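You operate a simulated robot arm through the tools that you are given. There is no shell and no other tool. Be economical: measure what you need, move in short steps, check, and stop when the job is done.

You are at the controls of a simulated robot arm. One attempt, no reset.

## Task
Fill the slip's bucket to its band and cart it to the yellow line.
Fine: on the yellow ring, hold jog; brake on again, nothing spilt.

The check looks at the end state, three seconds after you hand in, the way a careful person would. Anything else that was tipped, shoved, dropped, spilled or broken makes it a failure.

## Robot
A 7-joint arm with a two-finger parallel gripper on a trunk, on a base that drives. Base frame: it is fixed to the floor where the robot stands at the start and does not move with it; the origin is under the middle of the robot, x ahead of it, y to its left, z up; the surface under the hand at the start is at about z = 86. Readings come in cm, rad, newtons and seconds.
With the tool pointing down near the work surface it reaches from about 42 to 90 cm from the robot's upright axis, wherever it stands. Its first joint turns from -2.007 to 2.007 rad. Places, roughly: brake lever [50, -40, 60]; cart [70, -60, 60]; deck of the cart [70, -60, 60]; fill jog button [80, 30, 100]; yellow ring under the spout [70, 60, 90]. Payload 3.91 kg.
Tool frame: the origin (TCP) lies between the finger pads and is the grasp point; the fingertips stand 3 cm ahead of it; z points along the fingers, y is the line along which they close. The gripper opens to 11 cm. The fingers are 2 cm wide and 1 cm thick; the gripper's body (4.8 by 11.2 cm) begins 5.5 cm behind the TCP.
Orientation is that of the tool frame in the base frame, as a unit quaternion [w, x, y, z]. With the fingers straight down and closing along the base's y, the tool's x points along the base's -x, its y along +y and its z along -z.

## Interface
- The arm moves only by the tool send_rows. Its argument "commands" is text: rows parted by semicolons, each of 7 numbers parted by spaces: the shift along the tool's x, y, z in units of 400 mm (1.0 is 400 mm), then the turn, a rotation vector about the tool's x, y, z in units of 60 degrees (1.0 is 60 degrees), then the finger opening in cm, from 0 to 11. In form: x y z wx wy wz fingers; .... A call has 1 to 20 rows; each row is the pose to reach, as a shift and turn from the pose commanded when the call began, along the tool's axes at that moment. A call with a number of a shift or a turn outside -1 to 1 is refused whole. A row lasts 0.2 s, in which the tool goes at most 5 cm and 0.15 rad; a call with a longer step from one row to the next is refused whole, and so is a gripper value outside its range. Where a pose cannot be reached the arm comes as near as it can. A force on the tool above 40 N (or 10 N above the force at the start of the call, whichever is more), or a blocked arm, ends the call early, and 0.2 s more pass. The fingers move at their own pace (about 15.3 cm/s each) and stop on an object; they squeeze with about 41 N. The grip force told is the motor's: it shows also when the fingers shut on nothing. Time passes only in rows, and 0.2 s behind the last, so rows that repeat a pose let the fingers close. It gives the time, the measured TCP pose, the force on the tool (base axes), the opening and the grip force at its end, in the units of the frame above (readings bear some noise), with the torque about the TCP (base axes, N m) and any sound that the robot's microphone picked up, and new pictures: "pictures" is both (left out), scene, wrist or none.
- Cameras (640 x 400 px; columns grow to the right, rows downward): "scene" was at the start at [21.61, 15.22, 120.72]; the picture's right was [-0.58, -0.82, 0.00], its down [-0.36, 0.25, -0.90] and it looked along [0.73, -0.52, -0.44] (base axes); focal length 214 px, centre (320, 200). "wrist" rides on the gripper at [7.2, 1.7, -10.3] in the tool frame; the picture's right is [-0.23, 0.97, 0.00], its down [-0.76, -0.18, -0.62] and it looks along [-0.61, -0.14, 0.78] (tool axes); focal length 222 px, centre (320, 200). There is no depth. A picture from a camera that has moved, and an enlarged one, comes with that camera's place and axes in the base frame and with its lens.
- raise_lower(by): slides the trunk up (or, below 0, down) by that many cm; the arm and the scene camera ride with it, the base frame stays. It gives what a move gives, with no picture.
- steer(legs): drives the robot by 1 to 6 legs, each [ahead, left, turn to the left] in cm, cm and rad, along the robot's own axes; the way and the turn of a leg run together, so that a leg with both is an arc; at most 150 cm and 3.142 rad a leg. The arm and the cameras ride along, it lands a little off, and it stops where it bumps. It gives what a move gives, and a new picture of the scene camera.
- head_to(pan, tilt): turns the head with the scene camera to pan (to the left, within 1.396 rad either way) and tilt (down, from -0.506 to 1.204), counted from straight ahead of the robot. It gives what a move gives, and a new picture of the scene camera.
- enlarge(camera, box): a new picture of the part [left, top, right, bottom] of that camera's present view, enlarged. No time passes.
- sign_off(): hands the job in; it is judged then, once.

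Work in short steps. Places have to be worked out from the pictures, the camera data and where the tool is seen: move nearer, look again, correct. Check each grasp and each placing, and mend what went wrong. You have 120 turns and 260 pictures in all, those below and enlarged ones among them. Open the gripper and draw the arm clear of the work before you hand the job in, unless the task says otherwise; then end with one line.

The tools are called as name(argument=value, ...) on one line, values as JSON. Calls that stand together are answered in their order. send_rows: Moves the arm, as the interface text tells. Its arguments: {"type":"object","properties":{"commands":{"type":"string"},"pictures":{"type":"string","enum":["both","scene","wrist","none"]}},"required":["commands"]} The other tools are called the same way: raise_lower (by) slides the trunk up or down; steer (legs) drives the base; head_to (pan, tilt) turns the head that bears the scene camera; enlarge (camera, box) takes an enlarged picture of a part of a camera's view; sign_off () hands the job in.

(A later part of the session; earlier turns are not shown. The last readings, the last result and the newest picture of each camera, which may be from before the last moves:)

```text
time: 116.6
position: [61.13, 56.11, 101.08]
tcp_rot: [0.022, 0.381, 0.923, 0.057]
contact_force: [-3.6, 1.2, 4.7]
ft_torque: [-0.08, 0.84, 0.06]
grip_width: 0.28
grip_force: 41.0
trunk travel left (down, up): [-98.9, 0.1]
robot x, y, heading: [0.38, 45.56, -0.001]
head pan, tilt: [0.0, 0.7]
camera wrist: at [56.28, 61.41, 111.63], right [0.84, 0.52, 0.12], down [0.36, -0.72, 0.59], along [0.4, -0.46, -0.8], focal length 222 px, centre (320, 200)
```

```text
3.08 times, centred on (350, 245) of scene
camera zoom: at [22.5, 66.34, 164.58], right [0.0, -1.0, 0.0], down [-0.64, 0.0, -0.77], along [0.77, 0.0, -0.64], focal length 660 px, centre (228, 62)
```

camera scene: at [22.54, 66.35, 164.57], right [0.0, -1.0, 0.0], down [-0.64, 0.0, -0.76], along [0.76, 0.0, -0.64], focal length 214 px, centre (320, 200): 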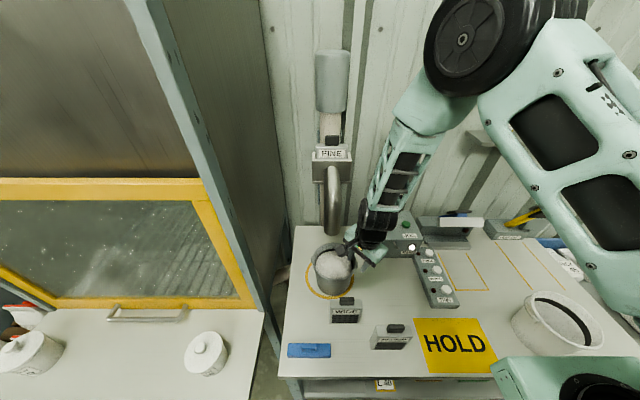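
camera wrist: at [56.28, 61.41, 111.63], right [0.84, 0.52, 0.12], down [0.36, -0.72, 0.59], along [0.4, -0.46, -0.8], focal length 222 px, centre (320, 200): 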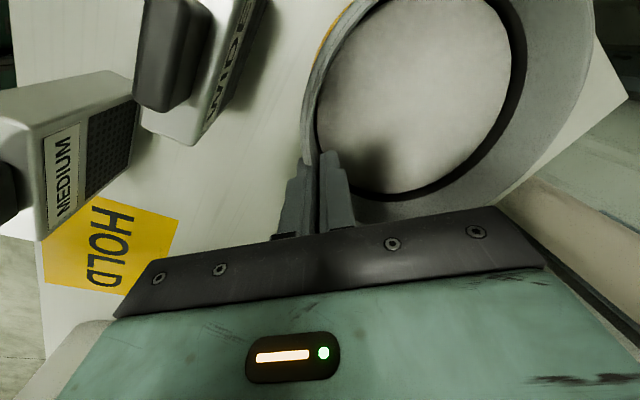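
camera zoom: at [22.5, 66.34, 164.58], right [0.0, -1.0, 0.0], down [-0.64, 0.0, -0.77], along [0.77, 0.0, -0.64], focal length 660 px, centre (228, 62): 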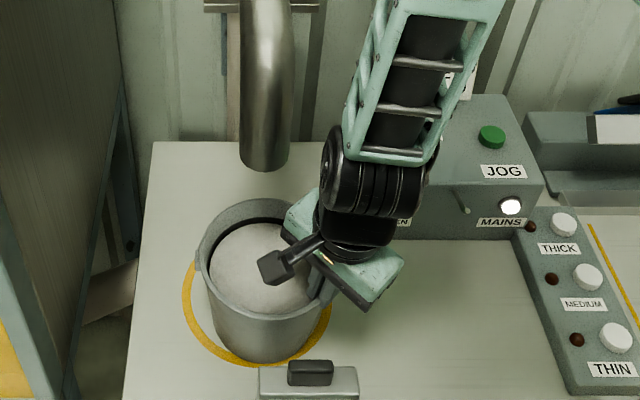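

Grip holds, bucket upright. Slide it slowly right and slightly toward me.

send_rows(commands="-0.022 -0.038 -0.0046 0 0 0 0;-0.044 -0.075 -0.009 0 0 0 0;-0.066 -0.113 -0.014 0 0 0 0;-0.088 -0.151 -0.018 0 0 0 0;-0.11 -0.188 -0.023 0 0 0 0;-0.132 -0.226 -0.028 0 0 0 0")

```text
time: 118.0
position: [58.6, 45.87, 100.95]
tcp_rot: [0.023, 0.381, 0.923, 0.056]
contact_force: [0.8, 1.6, 8.3]
ft_torque: [0.28, 0.32, -0.04]
grip_width: 0.27
grip_force: 40.7
trunk travel left (down, up): [-98.9, 0.1]
robot x, y, heading: [-0.28, 45.75, -0.003]
head pan, tilt: [0.0, 0.7]
camera scene: at [22.5, 66.37, 164.58], right [0.0, -1.0, 0.0], down [-0.64, 0.0, -0.77], along [0.77, 0.0, -0.64], focal length 214 px, centre (320, 200)
camera wrist: at [53.81, 51.15, 111.59], right [0.84, 0.52, 0.12], down [0.36, -0.72, 0.6], along [0.4, -0.46, -0.79], focal length 222 px, centre (320, 200)
```

scene: 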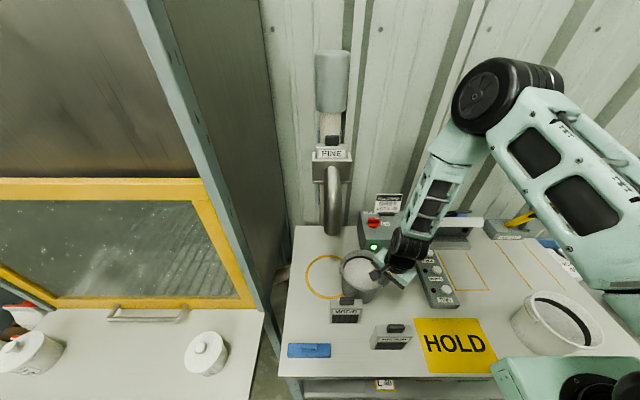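
wrist: 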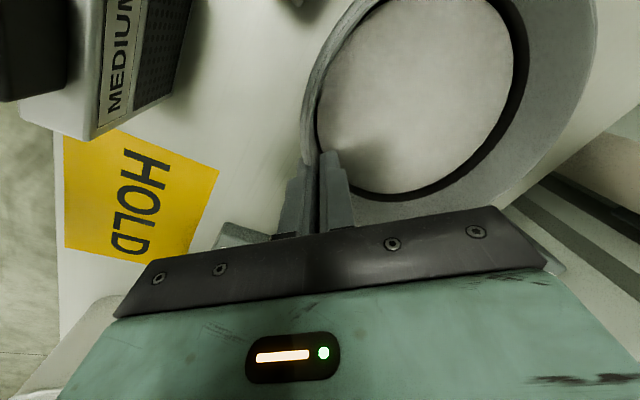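

Sliding works. A further 7 cm to the right.

send_rows(commands="-0.026 -0.035 -0.004 0 0 0 0;-0.053 -0.07 -0.0085 0 0 0 0;-0.08 -0.105 -0.013 0 0 0 0;-0.106 -0.14 -0.017 0 0 0 0", pictures="none")

send_rows(commands="0 0 0 0 0 0 1;0 0 0 0 0 0 3;0 0 0 0 0 0 4;0 0 -0.08 0 0 0 4;0 0 -0.18 0 0 0 4;0 0 -0.28 0 0 0 4;0 0 -0.4 0 0 0 4")

enlarge(camera="scene", box=[320, 220, 420, 310])

```text
time: 119.0
position: [57.54, 38.88, 101.0]
tcp_rot: [0.023, 0.381, 0.923, 0.056]
contact_force: [1.1, 5.7, 21.8]
ft_torque: [0.94, -0.03, 0.01]
grip_width: 0.26
grip_force: 40.6
trunk travel left (down, up): [-98.9, 0.1]
robot x, y, heading: [0.14, 45.9, 0.006]
head pan, tilt: [0.0, 0.7]
```

```text
time: 120.6
position: [56.0, 37.45, 117.02]
tcp_rot: [0.022, 0.381, 0.922, 0.056]
contact_force: [0.5, 1.1, -0.4]
ft_torque: [0.01, 0.02, 0.0]
grip_width: 3.99
grip_force: 0.0
trunk travel left (down, up): [-98.9, 0.1]
robot x, y, heading: [-0.15, 45.52, 0.001]
head pan, tilt: [0.0, 0.7]
camera scene: at [22.59, 66.32, 164.56], right [0.0, -1.0, 0.0], down [-0.64, 0.0, -0.76], along [0.76, 0.0, -0.64], focal length 214 px, centre (320, 200)
camera wrist: at [51.2, 42.74, 127.48], right [0.84, 0.52, 0.12], down [0.36, -0.72, 0.6], along [0.4, -0.46, -0.79], focal length 222 px, centre (320, 200)
```

scene: 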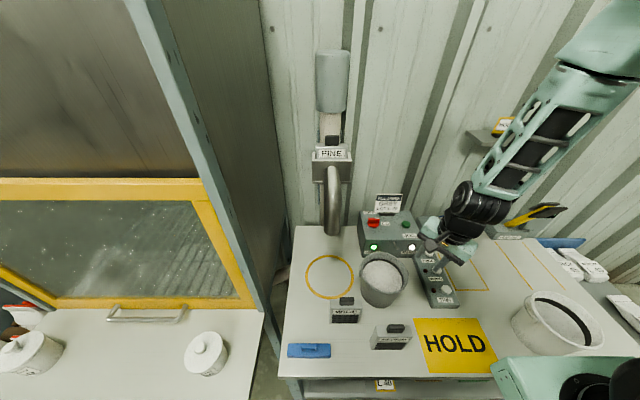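
wrist: 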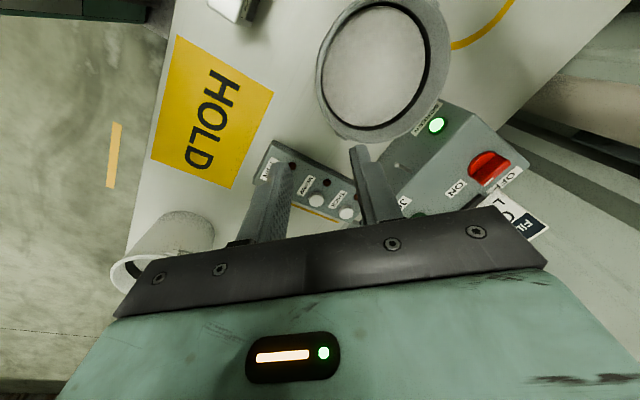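

```text
4.44 times, centred on (370, 265) of scene
camera zoom: at [22.59, 66.32, 164.56], right [0.0, -1.0, 0.0], down [-0.64, 0.0, -0.76], along [0.76, 0.0, -0.64], focal length 953 px, centre (98, -89)
```

zoom: 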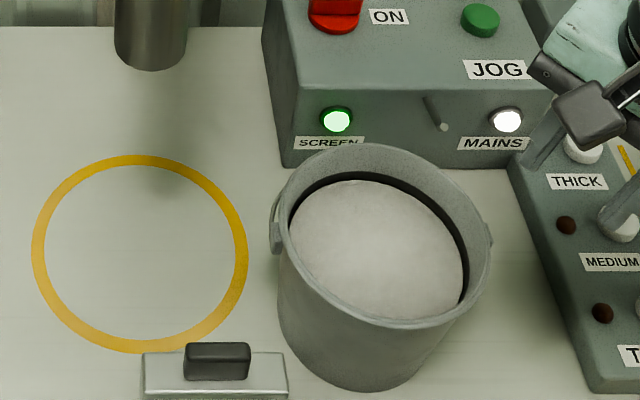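

Bucket stands clear at ≈[61.4, 45]. Inspect the bail in the wrist view.

enlarge(camera="wrist", box=[290, 0, 490, 160])

enlarge(camera="scene", box=[350, 235, 420, 290])

```text
2.50 times, centred on (390, 80) of wrist
camera zoom: at [51.2, 42.74, 127.48], right [0.84, 0.52, 0.12], down [0.36, -0.72, 0.6], along [0.4, -0.46, -0.79], focal length 555 px, centre (145, 500)
```

zoom: 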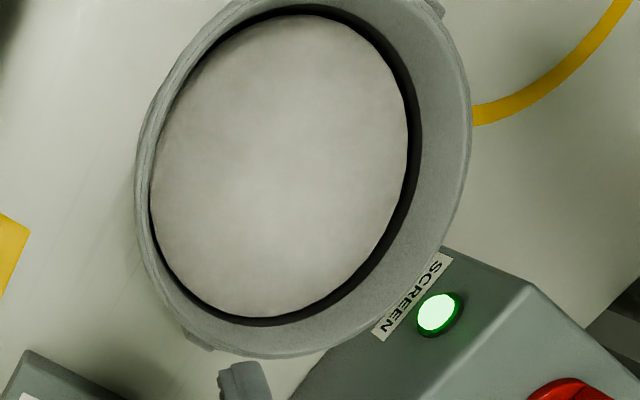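

```text
7.27 times, centred on (385, 262) of scene
camera zoom: at [22.59, 66.32, 164.56], right [0.0, -1.0, 0.0], down [-0.64, 0.0, -0.76], along [0.76, 0.0, -0.64], focal length 1560 px, centre (-153, -254)
```

zoom: 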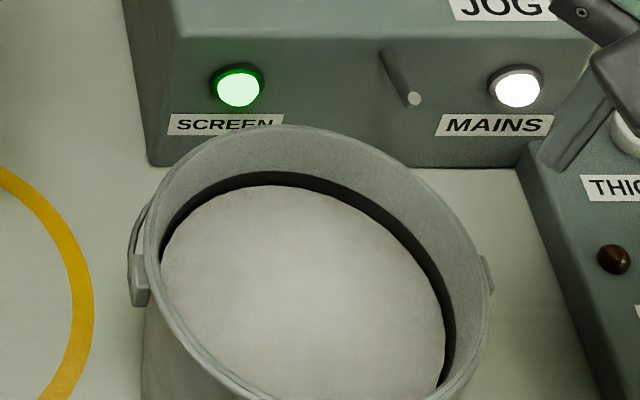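

The bail must hang behind the bucket under the rim lip. I need to see it: turn the hand so the wrist camera looks from the right (+y) at the bucket's back.

send_rows(commands="0 0 -0.05 0.06 0 0 4;0 0 -0.1 0.12 0 0 4;0 0 -0.1 0.12 0 0 4", pictures="none")

send_rows(commands="0 0 0 0 0 -0.14 4;0 0 0 0 0 -0.28 4;0 0 0 0 0 -0.42 4;0 0 0 0 0 -0.56 4;0 0 0 0 0 -0.7 4;0 0 0 0 0 -0.84 4;0 0 0 0 0 -0.98 4;0 0 0 0 0 -1 4", pictures="none")

send_rows(commands="0 0 0 0 0 -0.14 4;0 0 0 0 0 -0.28 4;0 0 0 0 0 -0.42 4;0 0 0 0 0 -0.56 4;0 0 0 0 0 -0.7 4;0 0 0 0 0 -0.84 4;0 0 0 0 0 -0.98 4;0 0 0 0 0 -1 4", pictures="none")

send_rows(commands="0 0 0 0 0 -0.125 4;0 0 0 0 0 -0.25 4;0 0 0 0 -0.125 -0.25 4;0 0 0 0 -0.25 -0.25 4")

```text
time: 121.4
position: [55.65, 37.17, 120.78]
tcp_rot: [-0.001, 0.382, 0.924, -0.001]
contact_force: [-0.2, -0.7, -0.5]
ft_torque: [-0.05, -0.02, -0.01]
grip_width: 4.01
grip_force: 0.2
trunk travel left (down, up): [-98.9, 0.1]
robot x, y, heading: [0.05, 46.12, 0.003]
head pan, tilt: [0.0, 0.7]
```

```text
time: 123.2
position: [55.74, 37.15, 120.85]
tcp_rot: [-0.002, -0.132, 0.991, 0.0]
contact_force: [0.4, 0.2, -0.4]
ft_torque: [0.01, -0.02, -0.03]
grip_width: 4.04
grip_force: 0.1
trunk travel left (down, up): [-98.9, 0.1]
robot x, y, heading: [-0.27, 45.76, 0.003]
head pan, tilt: [0.0, 0.7]
```

```text
time: 125.0
position: [55.72, 37.19, 120.96]
tcp_rot: [-0.001, -0.61, 0.792, 0.0]
contact_force: [1.1, -0.5, -0.3]
ft_torque: [0.02, 0.01, 0.0]
grip_width: 4.02
grip_force: 0.0
trunk travel left (down, up): [-98.9, 0.1]
robot x, y, heading: [0.13, 45.52, 0.003]
head pan, tilt: [0.0, 0.7]
```

```text
time: 126.0
position: [55.77, 37.28, 120.96]
tcp_rot: [-0.101, 0.703, -0.7, -0.08]
contact_force: [-0.1, 1.2, 0.3]
ft_torque: [-0.06, 0.0, 0.01]
grip_width: 4.02
grip_force: 0.0
trunk travel left (down, up): [-98.9, 0.1]
robot x, y, heading: [-0.28, 45.69, 0.0]
head pan, tilt: [0.0, 0.7]
camera scene: at [22.53, 66.42, 164.57], right [0.0, -1.0, 0.0], down [-0.64, 0.0, -0.76], along [0.76, 0.0, -0.64], focal length 214 px, centre (320, 200)
camera wrist: at [53.92, 27.51, 129.02], right [-0.98, 0.22, 0.03], down [0.15, 0.58, 0.8], along [0.16, 0.79, -0.6], focal length 222 px, centre (320, 200)
```

scene: 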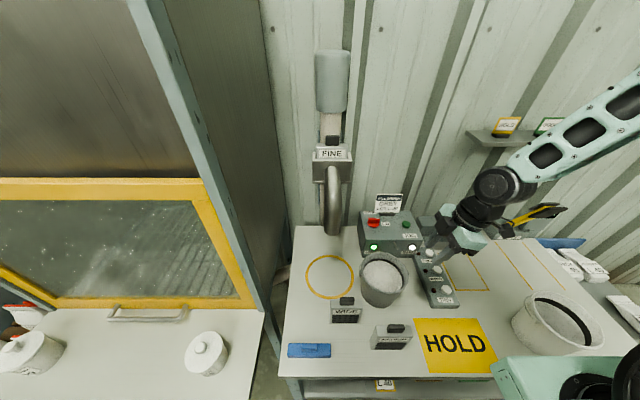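
wrist: 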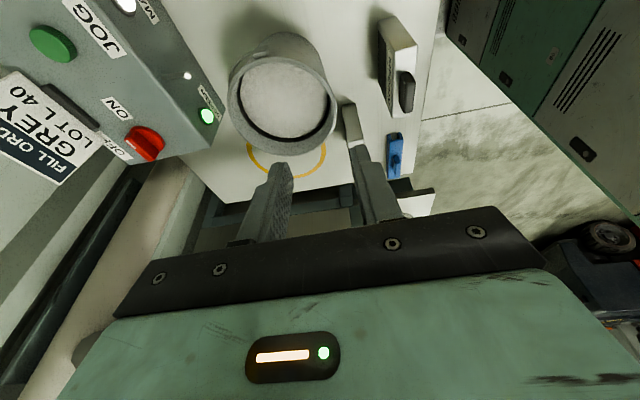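

Enlarge the bucket from here.

enlarge(camera="wrist", box=[215, 20, 345, 150])

```text
3.08 times, centred on (280, 85) of wrist
camera zoom: at [53.92, 27.51, 129.02], right [-0.98, 0.22, 0.03], down [0.15, 0.58, 0.8], along [0.16, 0.79, -0.6], focal length 684 px, centre (443, 554)
```

zoom: 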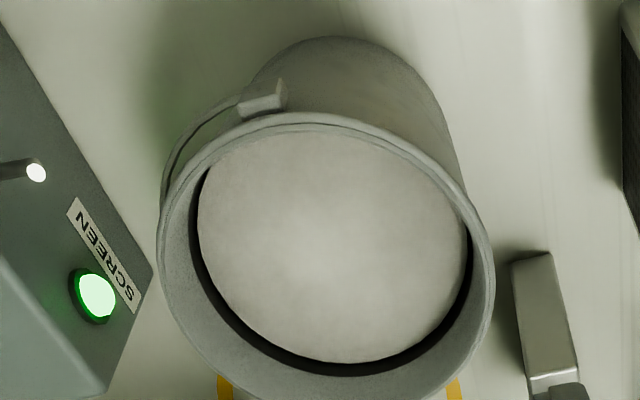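

The bail is visible: from the right ear it loops round the back, standing off the wall. Get a lower, flatter view.

send_rows(commands="0.06 -0.04 0.037 0 -0.08 0 4;0.12 -0.08 0.073 0 -0.17 0 4;0.18 -0.12 0.11 0 -0.25 0 4;0.24 -0.16 0.147 0 -0.33 0 4;0.3 -0.2 0.183 0 -0.42 0 4;0.366 -0.24 0.22 0 -0.5 0 4;0.366 -0.24 0.22 0 -0.5 0 4", pictures="wrist")

enlarge(camera="wrist", box=[200, 0, 420, 190])

```text
time: 127.6
position: [65.75, 25.35, 109.04]
tcp_rot: [-0.279, 0.657, -0.651, -0.259]
contact_force: [0.6, -0.1, 0.5]
ft_torque: [0.01, 0.0, 0.01]
grip_width: 4.0
grip_force: 0.1
trunk travel left (down, up): [-98.9, 0.1]
robot x, y, heading: [-0.5, 45.57, 0.004]
head pan, tilt: [0.0, 0.7]
camera wrist: at [64.03, 12.75, 111.36], right [-0.98, 0.16, 0.13], down [0.15, 0.1, 0.98], along [0.15, 0.98, -0.12], focal length 222 px, centre (320, 200)
```

wrist: 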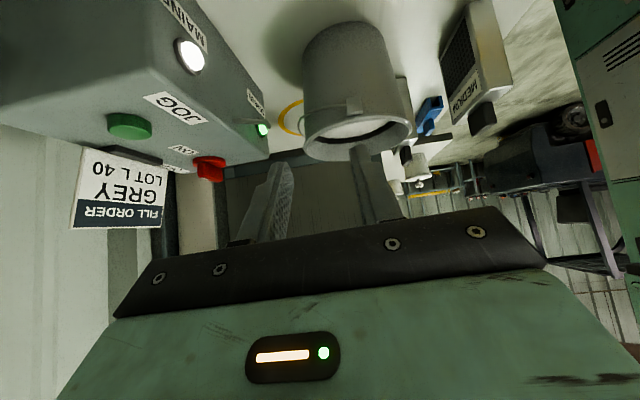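

```text
2.11 times, centred on (310, 95) of wrist
camera zoom: at [64.03, 12.75, 111.36], right [-0.98, 0.16, 0.13], down [0.15, 0.1, 0.98], along [0.15, 0.98, -0.12], focal length 468 px, centre (341, 421)
```

zoom: 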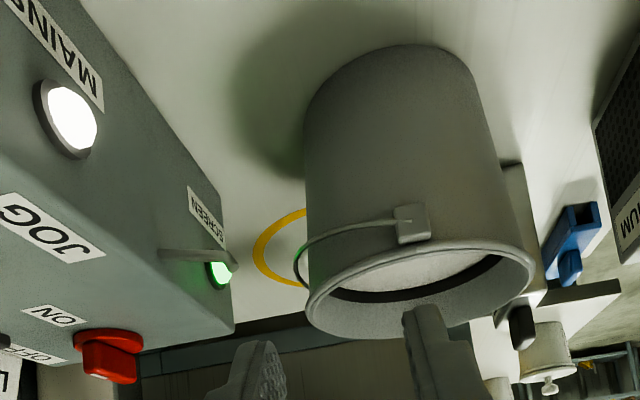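

Bail hangs ~19° below horizontal behind the bucket, hinge axis through ears at x≈62.4, z≈98.4; its back-right stretch is near [68.2, 38.8, 96.4] with a small standoff. I'll hook it from below with closed fingertips from the right: first the pre-pose.

send_rows(commands="0.03 -0.013 0.06 0 -0.04 0 2;0.06 -0.026 0.12 0 -0.08 0 0;0.09 -0.039 0.18 0 -0.12 0 0;0.12 -0.0516 0.25 0 -0.17 0 0;0.1445 -0.0516 0.3115 0 -0.17 0 0;0.1445 -0.0516 0.3115 0 -0.17 0 0")

enlarge(camera="wrist", box=[180, 0, 440, 230])

```text
time: 129.0
position: [68.44, 30.17, 96.23]
tcp_rot: [-0.336, 0.632, -0.623, -0.317]
contact_force: [-0.3, 0.0, -0.3]
ft_torque: [0.0, -0.01, 0.02]
grip_width: 0.0
grip_force: 37.6
trunk travel left (down, up): [-98.9, 0.1]
robot x, y, heading: [-0.11, 45.61, 0.001]
head pan, tilt: [0.0, 0.7]
camera scene: at [22.54, 66.32, 164.58], right [0.0, -1.0, 0.0], down [-0.64, 0.0, -0.76], along [0.76, 0.0, -0.64], focal length 214 px, centre (320, 200)
camera wrist: at [66.74, 17.37, 96.26], right [-0.98, 0.13, 0.16], down [0.15, -0.07, 0.99], along [0.14, 0.99, 0.05], focal length 222 px, centre (320, 200)
```

scene: 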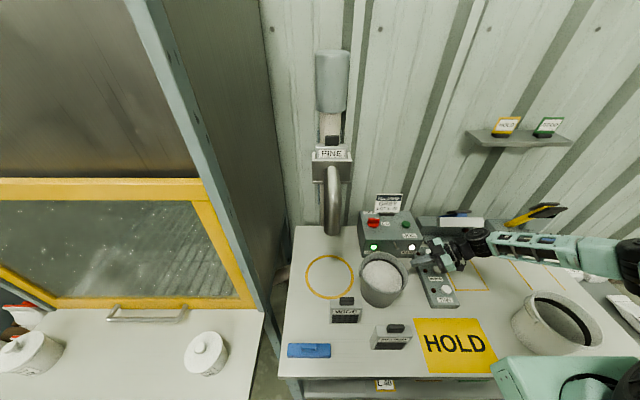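
wrist: 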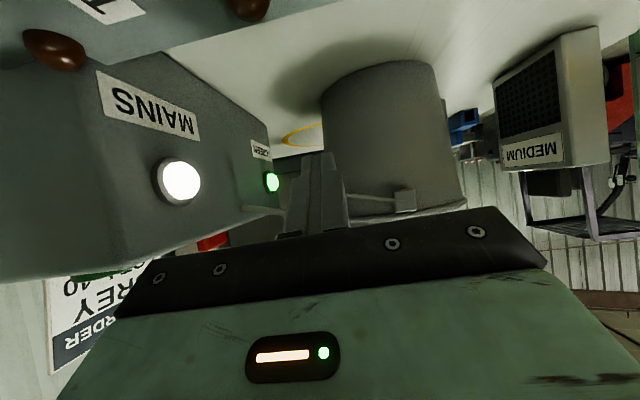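

```text
1.74 times, centred on (310, 115) of wrist
camera zoom: at [66.74, 17.37, 96.26], right [-0.98, 0.13, 0.16], down [0.15, -0.07, 0.99], along [0.14, 0.99, 0.05], focal length 386 px, centre (337, 348)
```

zoom: 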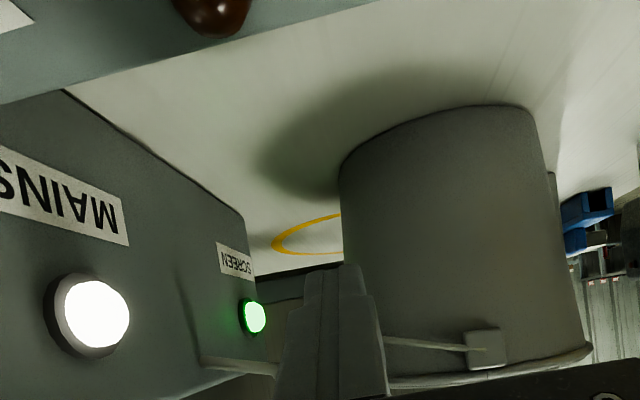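

The wire runs above the fingertip level, as wanted. Advance 6 cm in +y so the tip goes under the wire.

send_rows(commands="-0.03 0 0.043 0 0 0 0;-0.06 0.003 0.086 0 0 0 0;-0.075 0.005 0.107 0 0 0 0;-0.086 0.005 0.1225 0 0 0 0", pictures="wrist")

enlarge(camera="wrist", box=[240, 100, 440, 230])

enlarge(camera="scene", box=[340, 220, 460, 310])

```text
time: 130.0
position: [68.0, 35.97, 96.12]
tcp_rot: [-0.336, 0.632, -0.623, -0.316]
contact_force: [0.1, 0.5, 0.4]
ft_torque: [0.0, 0.02, -0.01]
grip_width: 0.0
grip_force: 37.5
trunk travel left (down, up): [-98.9, 0.1]
robot x, y, heading: [0.26, 45.65, -0.0]
head pan, tilt: [0.0, 0.7]
camera wrist: at [66.34, 23.19, 96.12], right [-0.98, 0.13, 0.16], down [0.15, -0.07, 0.99], along [0.14, 0.99, 0.05], focal length 222 px, centre (320, 200)
```

wrist: 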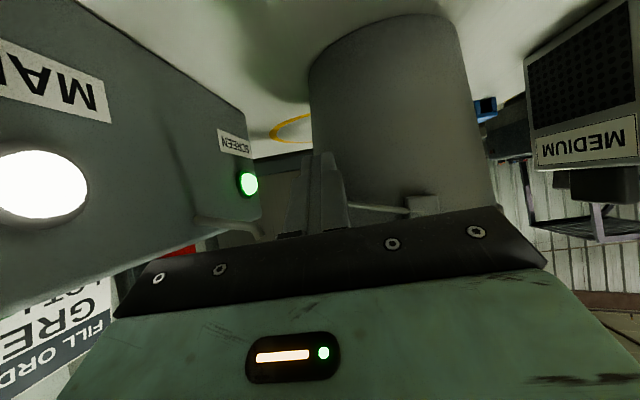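

```text
3.08 times, centred on (340, 165) of wrist
camera zoom: at [66.34, 23.19, 96.12], right [-0.98, 0.13, 0.16], down [0.15, -0.07, 0.99], along [0.14, 0.99, 0.05], focal length 684 px, centre (258, 308)
```

zoom: 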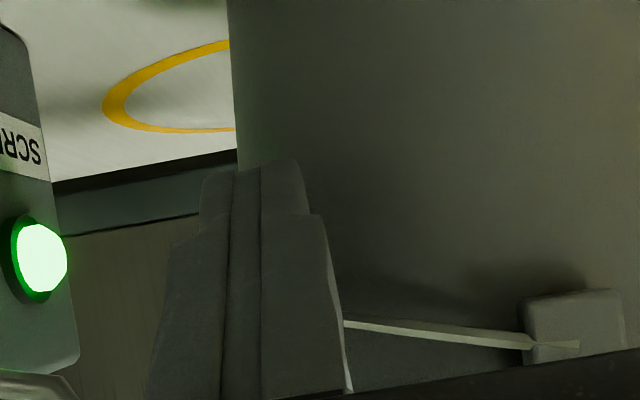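

```text
4.44 times, centred on (400, 265) of scene
camera zoom: at [22.54, 66.32, 164.58], right [0.0, -1.0, 0.0], down [-0.64, 0.0, -0.76], along [0.76, 0.0, -0.64], focal length 953 px, centre (-36, -89)
```

zoom: 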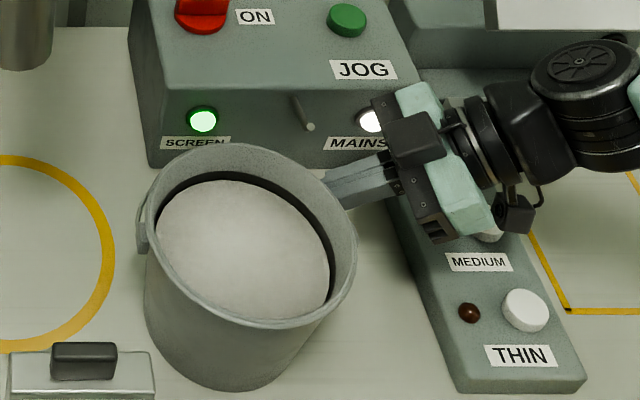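

Fingertip is below the wire line beside the wall. Advance 1 cm more, then raise 2.5 cm and look.

send_rows(commands="-0.014 0 0.02 0 0 0 0;-0.024 0 0.013 0 0 0 0;-0.034 0 0.006 0 0 0 0;-0.045 0 -0.0016 0 0 0 0;-0.055 0 -0.009 0 0 0 0;-0.065 0 -0.016 0 0 0 0", pictures="wrist")

enlarge(camera="wrist", box=[240, 100, 440, 230])

enlarge(camera="scene", box=[340, 220, 460, 310])

```text
time: 131.4
position: [67.9, 36.83, 98.76]
tcp_rot: [-0.336, 0.632, -0.622, -0.317]
contact_force: [0.7, -0.8, -1.4]
ft_torque: [-0.08, -0.05, -0.05]
grip_width: 0.0
grip_force: 37.8
trunk travel left (down, up): [-98.9, 0.1]
robot x, y, heading: [-0.07, 45.67, 0.0]
head pan, tilt: [0.0, 0.7]
camera wrist: at [66.27, 24.12, 98.64], right [-0.98, 0.13, 0.16], down [0.15, -0.07, 0.99], along [0.14, 0.99, 0.05], focal length 222 px, centre (320, 200)
```

wrist: 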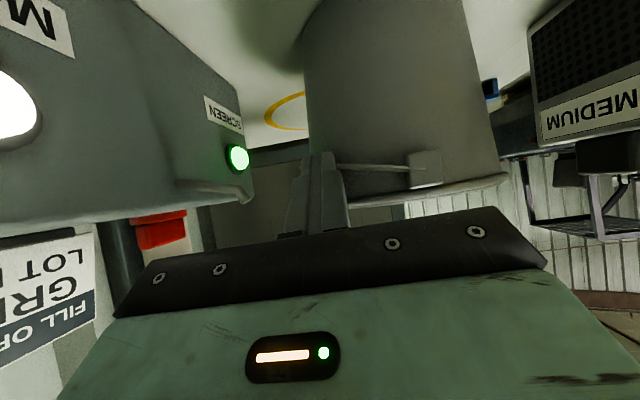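

```text
3.08 times, centred on (340, 165) of wrist
camera zoom: at [66.27, 24.12, 98.64], right [-0.98, 0.13, 0.16], down [0.15, -0.07, 0.99], along [0.14, 0.99, 0.05], focal length 684 px, centre (258, 308)
```

zoom: 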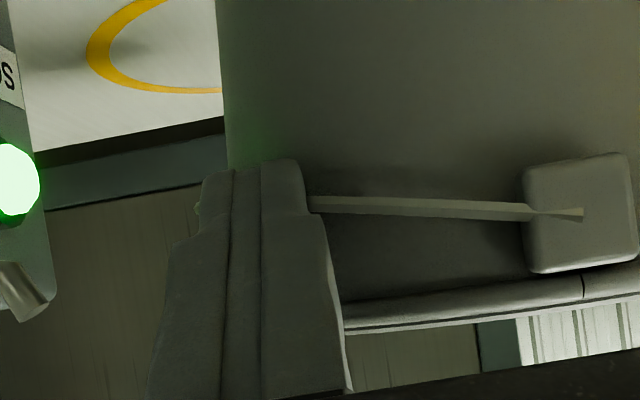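

```text
4.44 times, centred on (400, 265) of scene
camera zoom: at [22.56, 66.32, 164.57], right [0.0, -1.0, 0.0], down [-0.64, 0.0, -0.76], along [0.76, 0.0, -0.64], focal length 953 px, centre (-36, -89)
```

zoom: 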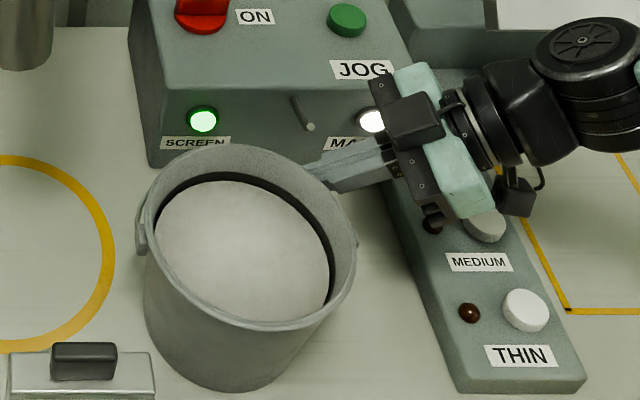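

The wire is riding up on the fingers (now ~-7°). Follow its arc up and inward.

send_rows(commands="-0.018 0.0005 -0.02 0 0 0 0;-0.0358 0.001 -0.0405 0 0 0 0;-0.053 0.01 -0.057 0 0 0 0;-0.071 0.0195 -0.074 0 0 0 0;-0.084 0.0315 -0.0825 0 0 0 0;-0.096 0.0435 -0.091 0 0 0 0", pictures="wrist")

enlarge(camera="scene", box=[340, 220, 460, 310])

```text
time: 132.8
position: [65.93, 36.18, 103.72]
tcp_rot: [-0.336, 0.631, -0.623, -0.317]
contact_force: [0.2, 0.3, 0.3]
ft_torque: [-0.06, -0.01, 0.01]
grip_width: 0.01
grip_force: 38.1
trunk travel left (down, up): [-98.9, 0.1]
robot x, y, heading: [-0.11, 46.13, 0.001]
head pan, tilt: [0.0, 0.7]
camera wrist: at [64.27, 23.4, 103.74], right [-0.98, 0.13, 0.16], down [0.15, -0.07, 0.99], along [0.14, 0.99, 0.05], focal length 222 px, centre (320, 200)
```

wrist: 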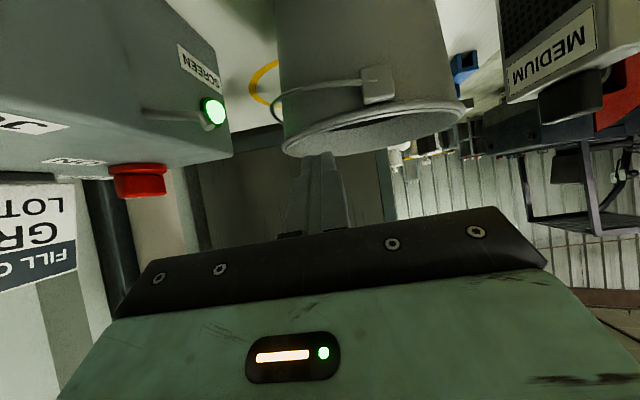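

```text
4.44 times, centred on (400, 265) of scene
camera zoom: at [22.54, 66.33, 164.57], right [0.0, -1.0, 0.0], down [-0.64, 0.0, -0.76], along [0.76, 0.0, -0.64], focal length 953 px, centre (-36, -89)
```

zoom: 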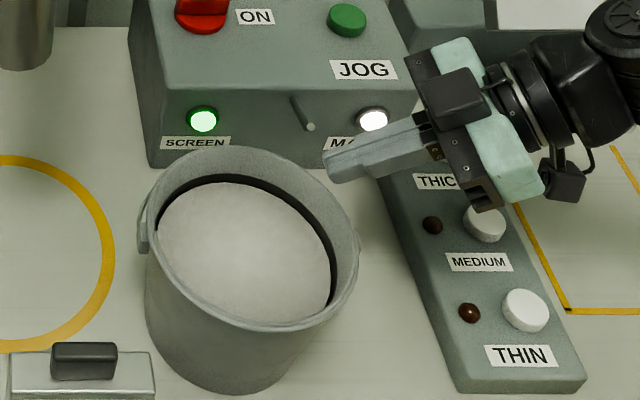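

The bail slipped off and swung back — so it is freely hinged. I'll pinch it instead: retreat, roll the hand 90° so the fingers close vertically, and flatten the tool to ~10° below horizontal.

send_rows(commands="0.04 0 -0.1 0 0 0 2;0.08 0 -0.2 0 0 0.12 3;0.0965 0 -0.238 0 0 0.25 3;0.0965 0 -0.238 0 0 0.39 3;0.0965 0 -0.238 0 0 0.53 3;0.0965 0 -0.238 0 0 0.67 3;0.0965 0 -0.238 0 0 0.81 3;0.0965 0 -0.238 0 0 0.95 3", pictures="none")

send_rows(commands="0 0 0 0 0 0.14 3;0 0 0 0 0 0.28 3;0 0 0 0 0 0.42 3;0 0 0 0 0 0.55 3", pictures="none")

send_rows(commands="0 0 0 -0.14 0 0 3;0 0 0 -0.28 0 0 3;0 0 0 -0.417 0 0 3;0 0 0 -0.417 0 0 3")

```text
time: 134.6
position: [65.93, 26.06, 106.19]
tcp_rot: [0.144, -0.257, 0.849, 0.439]
contact_force: [-0.1, 0.6, 1.2]
ft_torque: [-0.02, 0.02, -0.02]
grip_width: 2.99
grip_force: 0.0
trunk travel left (down, up): [-98.9, 0.1]
robot x, y, heading: [0.3, 46.12, 0.001]
head pan, tilt: [0.0, 0.7]
```

```text
time: 135.6
position: [66.08, 26.15, 106.11]
tcp_rot: [0.013, -0.006, 0.887, 0.461]
contact_force: [0.9, -0.4, 0.9]
ft_torque: [-0.01, -0.02, -0.01]
grip_width: 3.01
grip_force: 0.1
trunk travel left (down, up): [-98.9, 0.1]
robot x, y, heading: [0.07, 45.86, 0.006]
head pan, tilt: [0.0, 0.7]
```

```text
time: 136.6
position: [66.08, 26.01, 106.15]
tcp_rot: [0.013, -0.009, 0.765, 0.643]
contact_force: [0.1, 0.2, 0.8]
ft_torque: [0.0, 0.0, 0.02]
grip_width: 3.01
grip_force: 0.0
trunk travel left (down, up): [-98.9, 0.1]
robot x, y, heading: [-0.19, 46.02, -0.001]
head pan, tilt: [0.0, 0.7]
camera scene: at [22.54, 66.32, 164.58], right [0.0, -1.0, 0.0], down [-0.64, 0.0, -0.76], along [0.76, 0.0, -0.64], focal length 214 px, centre (320, 200)
camera wrist: at [58.66, 16.04, 109.35], right [0.2, 0.17, 0.97], down [0.76, -0.65, -0.04], along [0.62, 0.75, -0.26], focal length 222 px, centre (320, 200)
```

scene: 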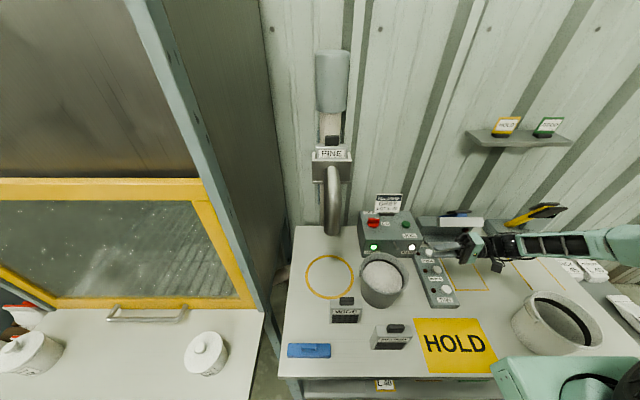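
wrist: 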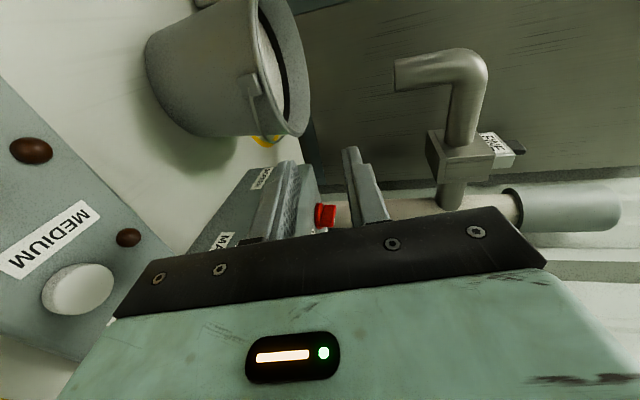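

Excellent side view; enlarge the bail here.

enlarge(camera="wrist", box=[190, 20, 350, 170])

```text
2.67 times, centred on (270, 95) of wrist
camera zoom: at [58.66, 16.04, 109.35], right [0.2, 0.17, 0.97], down [0.76, -0.65, -0.04], along [0.62, 0.75, -0.26], focal length 592 px, centre (453, 480)
```

zoom: 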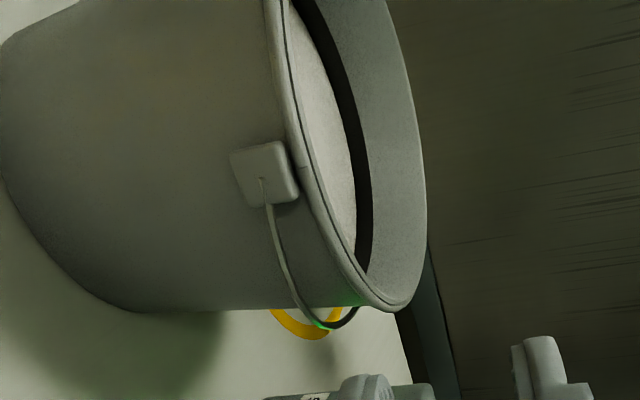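

Bail droops ~12°; its stretch near [66.9, 37.8, 97.6] stands off the wall. Go to a pre-pose level with it, fingers 1.4 cm open vertically.

send_rows(commands="-0.002 -0.06 0.05 0 0 0 2;-0.004 -0.12 0.1 0 0 0 1.4;-0.007 -0.18 0.158 0 0 0 1.4;-0.007 -0.18 0.158 0 0 0 1.4", pictures="wrist")

enlarge(camera="wrist", box=[230, 60, 390, 210])

```text
time: 137.6
position: [66.36, 31.24, 97.88]
tcp_rot: [0.012, -0.009, 0.766, 0.643]
contact_force: [0.4, -0.3, 0.1]
ft_torque: [-0.02, 0.0, -0.03]
grip_width: 1.41
grip_force: 0.0
trunk travel left (down, up): [-98.9, 0.1]
robot x, y, heading: [0.26, 45.65, 0.002]
head pan, tilt: [0.0, 0.7]
camera wrist: at [59.11, 21.18, 101.21], right [0.2, 0.17, 0.97], down [0.76, -0.65, -0.04], along [0.62, 0.74, -0.26], focal length 222 px, centre (320, 200)
```

wrist: 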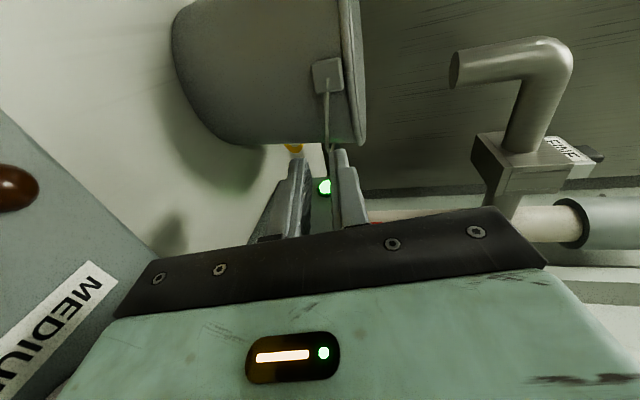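

```text
2.67 times, centred on (310, 135) of wrist
camera zoom: at [59.11, 21.18, 101.21], right [0.2, 0.17, 0.97], down [0.76, -0.65, -0.04], along [0.62, 0.74, -0.26], focal length 592 px, centre (347, 373)
```

zoom: 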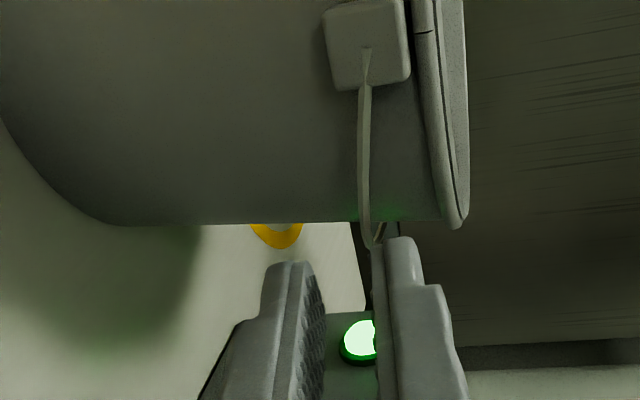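

Wire lies slightly high in the finger gap. Advance 3.8 cm in +y with +0.3 cm z, +0.5 cm x.

send_rows(commands="-0.004 0.0075 0.03 0 0 0 1.4;-0.008 0.015 0.06 0 0 0 1.4;-0.0095 0.019 0.076 0 0 0 1.4;-0.011 0.0234 0.092 0 0 0 1.4", pictures="none")

enlarge(camera="wrist", box=[230, 60, 390, 210])

```text
time: 138.6
position: [66.81, 34.92, 98.16]
tcp_rot: [0.013, -0.009, 0.766, 0.643]
contact_force: [-0.6, 0.3, 0.7]
ft_torque: [-0.01, -0.02, 0.0]
grip_width: 1.41
grip_force: 0.1
trunk travel left (down, up): [-98.9, 0.1]
robot x, y, heading: [0.19, 45.58, 0.003]
head pan, tilt: [0.0, 0.7]
```

```text
2.67 times, centred on (310, 135) of wrist
camera zoom: at [59.55, 24.94, 101.48], right [0.2, 0.17, 0.97], down [0.76, -0.65, -0.04], along [0.62, 0.74, -0.26], focal length 592 px, centre (347, 373)
```

zoom: 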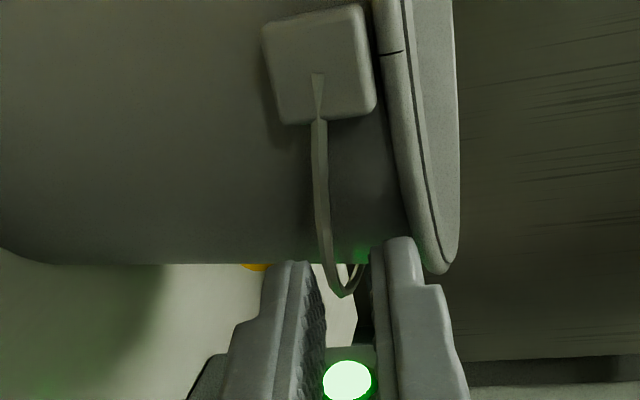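

Tips are just at the wire, but the wall's curvature limits overlap; yaw the tool 25° so it faces the wall squarely, pivoting in place.

send_rows(commands="0 -0.002 -0.01 0 0.105 0 1.4;0 -0.002 -0.01 0 0.21 0 1.4;0 -0.002 -0.01 0 0.315 0 1.4;0 -0.002 -0.01 0 0.417 0 1.4;0 -0.002 -0.005 0 0.417 0 1.4", pictures="none")

enlarge(camera="wrist", box=[230, 60, 390, 210])

```text
time: 139.8
position: [66.94, 34.61, 98.25]
tcp_rot: [-0.156, -0.148, 0.751, 0.625]
contact_force: [-0.2, -0.4, -0.9]
ft_torque: [-0.02, 0.0, 0.02]
grip_width: 1.4
grip_force: 0.0
trunk travel left (down, up): [-98.9, 0.1]
robot x, y, heading: [-0.09, 45.84, 0.002]
head pan, tilt: [0.0, 0.7]
```

```text
2.67 times, centred on (310, 135) of wrist
camera zoom: at [64.64, 22.58, 101.99], right [0.18, 0.26, 0.95], down [0.96, -0.27, -0.1], along [0.23, 0.93, -0.3], focal length 592 px, centre (347, 373)
```

zoom: 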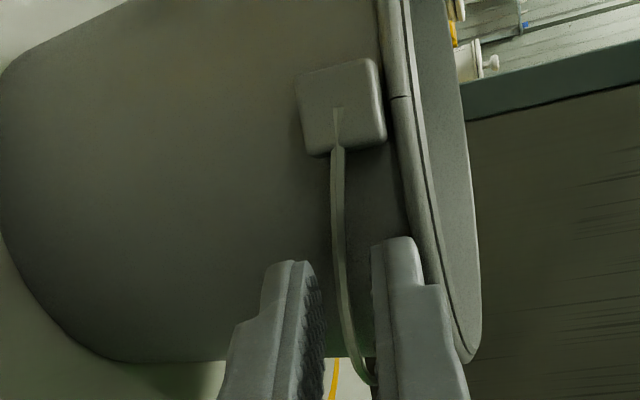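

The wire passes between the pads. Advance 0.6 cm and close.

send_rows(commands="0 0 0.0075 0 0 0 1.4;0 0 0.015 0 0 0 1.4;0 0 0.015 0 0 0 0.7;0 0 0.015 0 0 0 0;0 0 0.015 0 0 0 0;0 0 0.015 0 0 0 0", pictures="none")

enlarge(camera="wrist", box=[230, 60, 390, 210])

```text
time: 141.2
position: [66.59, 35.2, 98.1]
tcp_rot: [-0.155, -0.148, 0.75, 0.625]
contact_force: [-0.1, 0.1, -0.1]
ft_torque: [0.0, 0.03, 0.02]
grip_width: 0.01
grip_force: 37.6
trunk travel left (down, up): [-98.9, 0.1]
robot x, y, heading: [0.41, 45.93, 0.001]
head pan, tilt: [0.0, 0.7]
```

```text
2.67 times, centred on (310, 135) of wrist
camera zoom: at [64.39, 23.1, 101.85], right [0.18, 0.26, 0.95], down [0.96, -0.27, -0.1], along [0.23, 0.93, -0.3], focal length 592 px, centre (347, 373)
```

zoom: 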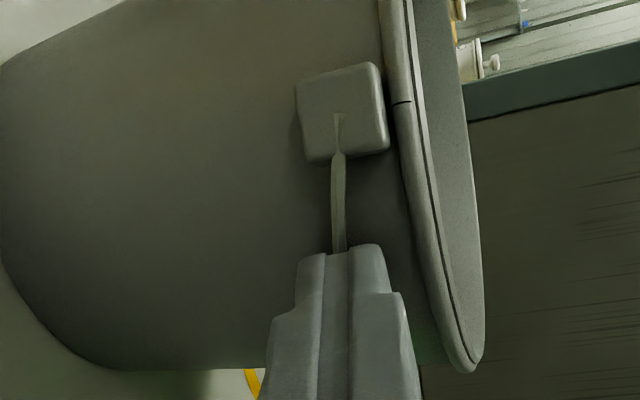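

Closed on nothing; the tips were short of the wire. Open, advance until touching the wall, close again.

send_rows(commands="0 0 0 0 0 0 0.7;0 0 0 0 0 0 1.4;0 0 0.008 0 0 0 1.4;0 0 0.016 0 0 0 1.4;0 0 0.024 0 0 0 1.4", pictures="none")

enlarge(camera="wrist", box=[230, 60, 390, 210])

enlarge(camera="scene", box=[340, 220, 460, 310])

```text
time: 142.4
position: [66.14, 36.05, 97.9]
tcp_rot: [-0.156, -0.149, 0.75, 0.625]
contact_force: [0.9, -3.4, 2.1]
ft_torque: [0.12, 0.06, 0.02]
grip_width: 1.47
grip_force: 1.1
trunk travel left (down, up): [-98.9, 0.1]
robot x, y, heading: [-0.08, 45.67, -0.001]
head pan, tilt: [0.0, 0.7]
```

```text
2.67 times, centred on (310, 135) of wrist
camera zoom: at [63.94, 23.92, 101.73], right [0.18, 0.26, 0.95], down [0.96, -0.27, -0.1], along [0.23, 0.93, -0.3], focal length 592 px, centre (347, 373)
```

zoom: 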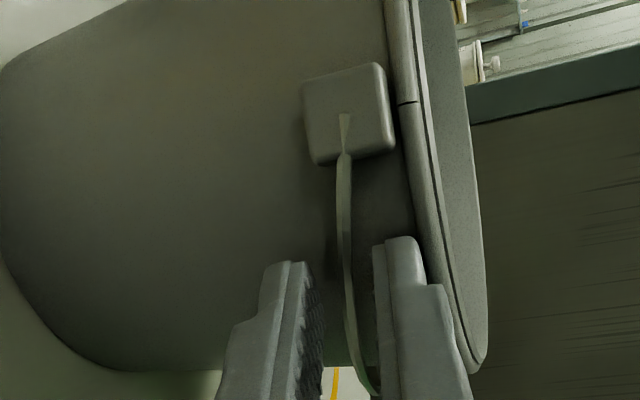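

```text
4.44 times, centred on (400, 265) of scene
camera zoom: at [22.54, 66.3, 164.58], right [0.0, -1.0, 0.0], down [-0.64, 0.0, -0.76], along [0.76, 0.0, -0.64], focal length 953 px, centre (-36, -89)
```

zoom: 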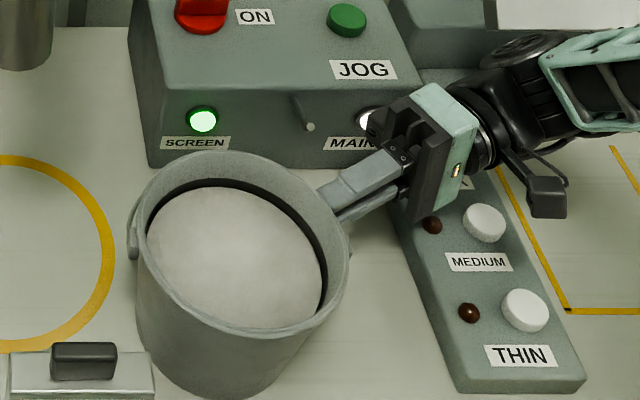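

Touching the bucket lightly. Close now.

send_rows(commands="0 0 0 0 0 0 0.7;0 0 0 0 0 0 0;0 0 0 0 0 0 0;0 0 0 0 0 0 0", pictures="none")

enlarge(camera="wrist", box=[230, 60, 390, 210])

```text
time: 143.4
position: [66.21, 36.01, 97.98]
tcp_rot: [-0.155, -0.149, 0.75, 0.626]
contact_force: [0.2, -0.5, 0.1]
ft_torque: [-0.02, -0.04, -0.04]
grip_width: 0.03
grip_force: 37.6
trunk travel left (down, up): [-98.9, 0.1]
robot x, y, heading: [-0.13, 45.54, -0.0]
head pan, tilt: [0.0, 0.7]
```

```text
2.67 times, centred on (310, 135) of wrist
camera zoom: at [63.94, 23.94, 101.73], right [0.18, 0.26, 0.95], down [0.96, -0.27, -0.1], along [0.23, 0.93, -0.3], focal length 592 px, centre (347, 373)
```

zoom: 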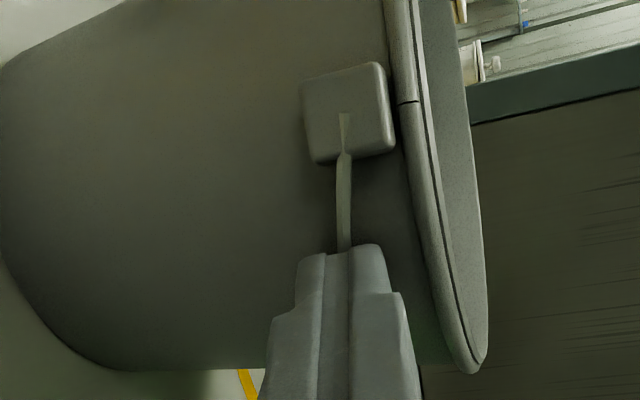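

Width reads 0.03 — maybe the thin wire is in there. Test by raising 1.2 cm.

send_rows(commands="0 0.01 0 0 0 0 0;0 0.02 0 0 0 0 0;0 0.03 0 0 0 0 0", pictures="none")

enlarge(camera="wrist", box=[230, 60, 390, 210])

```text
time: 144.2
position: [66.12, 36.17, 99.08]
tcp_rot: [-0.155, -0.147, 0.751, 0.625]
contact_force: [0.8, -1.3, -2.3]
ft_torque: [-0.07, -0.02, -0.02]
grip_width: 0.0
grip_force: 38.2
trunk travel left (down, up): [-98.9, 0.1]
robot x, y, heading: [0.21, 45.46, 0.002]
head pan, tilt: [0.0, 0.7]
```

```text
2.67 times, centred on (310, 135) of wrist
camera zoom: at [63.88, 24.13, 102.85], right [0.18, 0.26, 0.95], down [0.96, -0.27, -0.1], along [0.23, 0.93, -0.3], focal length 592 px, centre (347, 373)
```

zoom: 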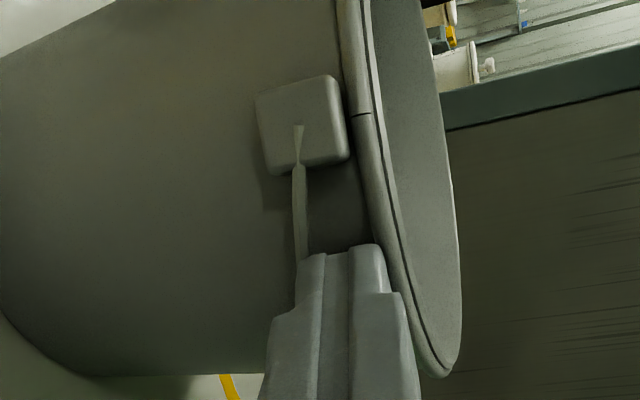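

The wire isn't caught; it hugs the wall. Earlier sliding forces suggest the filled bucket is light (<1 kg), so a deep, flat rim grip can carry it. Retreat, go up, and reorient for the front rim.

send_rows(commands="0 -0.02 -0.02 0 0 0 0;0 -0.02 -0.12 0 0 0 1;0 0.08 -0.2 0 -0.1 0 2;0 0.2 -0.22 0 -0.2 0 4;0 0.32 -0.22 0 -0.3 0 4;0 0.44 -0.22 0 -0.417 0 4;0 0.5 -0.22 0 -0.417 0 4", pictures="none")

send_rows(commands="0 0 0 0.14 0 0 4;0 0 0 0.28 0 0 4;0 0 0 0.42 0 0 4;0 0 0 0.56 0 0 4;0 0 0 0.7 0 0 4;0 0 0 0.84 0 0 4;0 0 0 0.98 0 0 4", pictures="none")

send_rows(commands="0 0 0 0.14 0 0 4;0 0 0 0.28 0 0 4;0 0 0 0.353 0 0 4;0 0 0 0.353 0 0 4")

```text
refused: row 3 steps farther than a row can; nothing moved
```

```text
time: 145.1
position: [66.47, 36.26, 99.81]
tcp_rot: [-0.113, -0.181, 0.875, 0.434]
contact_force: [-3.0, -1.6, 26.2]
ft_torque: [1.07, 0.25, 0.43]
grip_width: 5.08
grip_force: 10.2
trunk travel left (down, up): [-98.9, 0.1]
robot x, y, heading: [-0.36, 45.44, 0.003]
head pan, tilt: [0.0, 0.7]
stopped in row 4: the force on the tool passed its limit at 52 N (the readings are from after the stop); the commanded pose is now the measured one
```

```text
time: 145.4
position: [66.59, 36.13, 100.18]
tcp_rot: [-0.104, -0.185, 0.892, 0.399]
contact_force: [-3.7, -3.4, 29.9]
ft_torque: [1.17, 0.29, 0.45]
grip_width: 5.07
grip_force: 10.8
trunk travel left (down, up): [-98.9, 0.1]
robot x, y, heading: [0.1, 45.5, 0.001]
head pan, tilt: [0.0, 0.7]
stopped in row 1: the force on the tool passed its limit at 47 N (the readings are from after the stop); the commanded pose is now the measured one
camera scene: at [22.4, 66.21, 164.6], right [0.0, -1.0, 0.0], down [-0.64, 0.0, -0.77], along [0.77, 0.0, -0.64], focal length 214 px, centre (320, 200)
camera wrist: at [63.07, 27.17, 108.53], right [-0.04, 0.69, 0.72], down [0.94, -0.21, 0.25], along [0.33, 0.69, -0.65], focal length 222 px, centre (320, 200)
```

scene: 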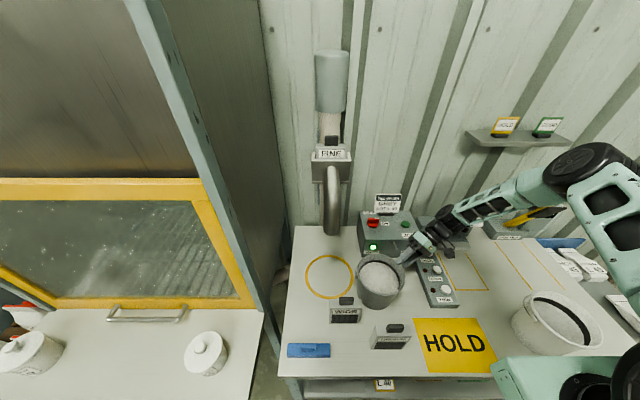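
wrist: 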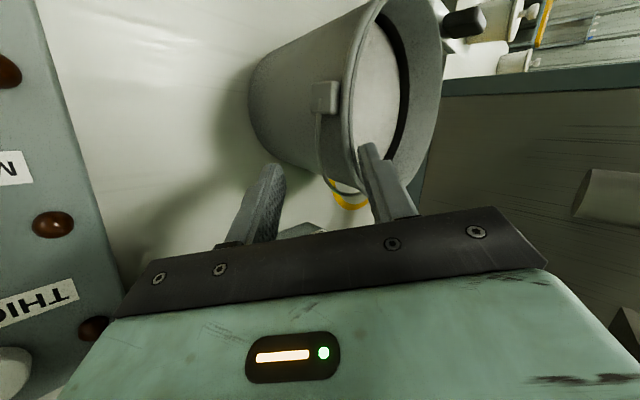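

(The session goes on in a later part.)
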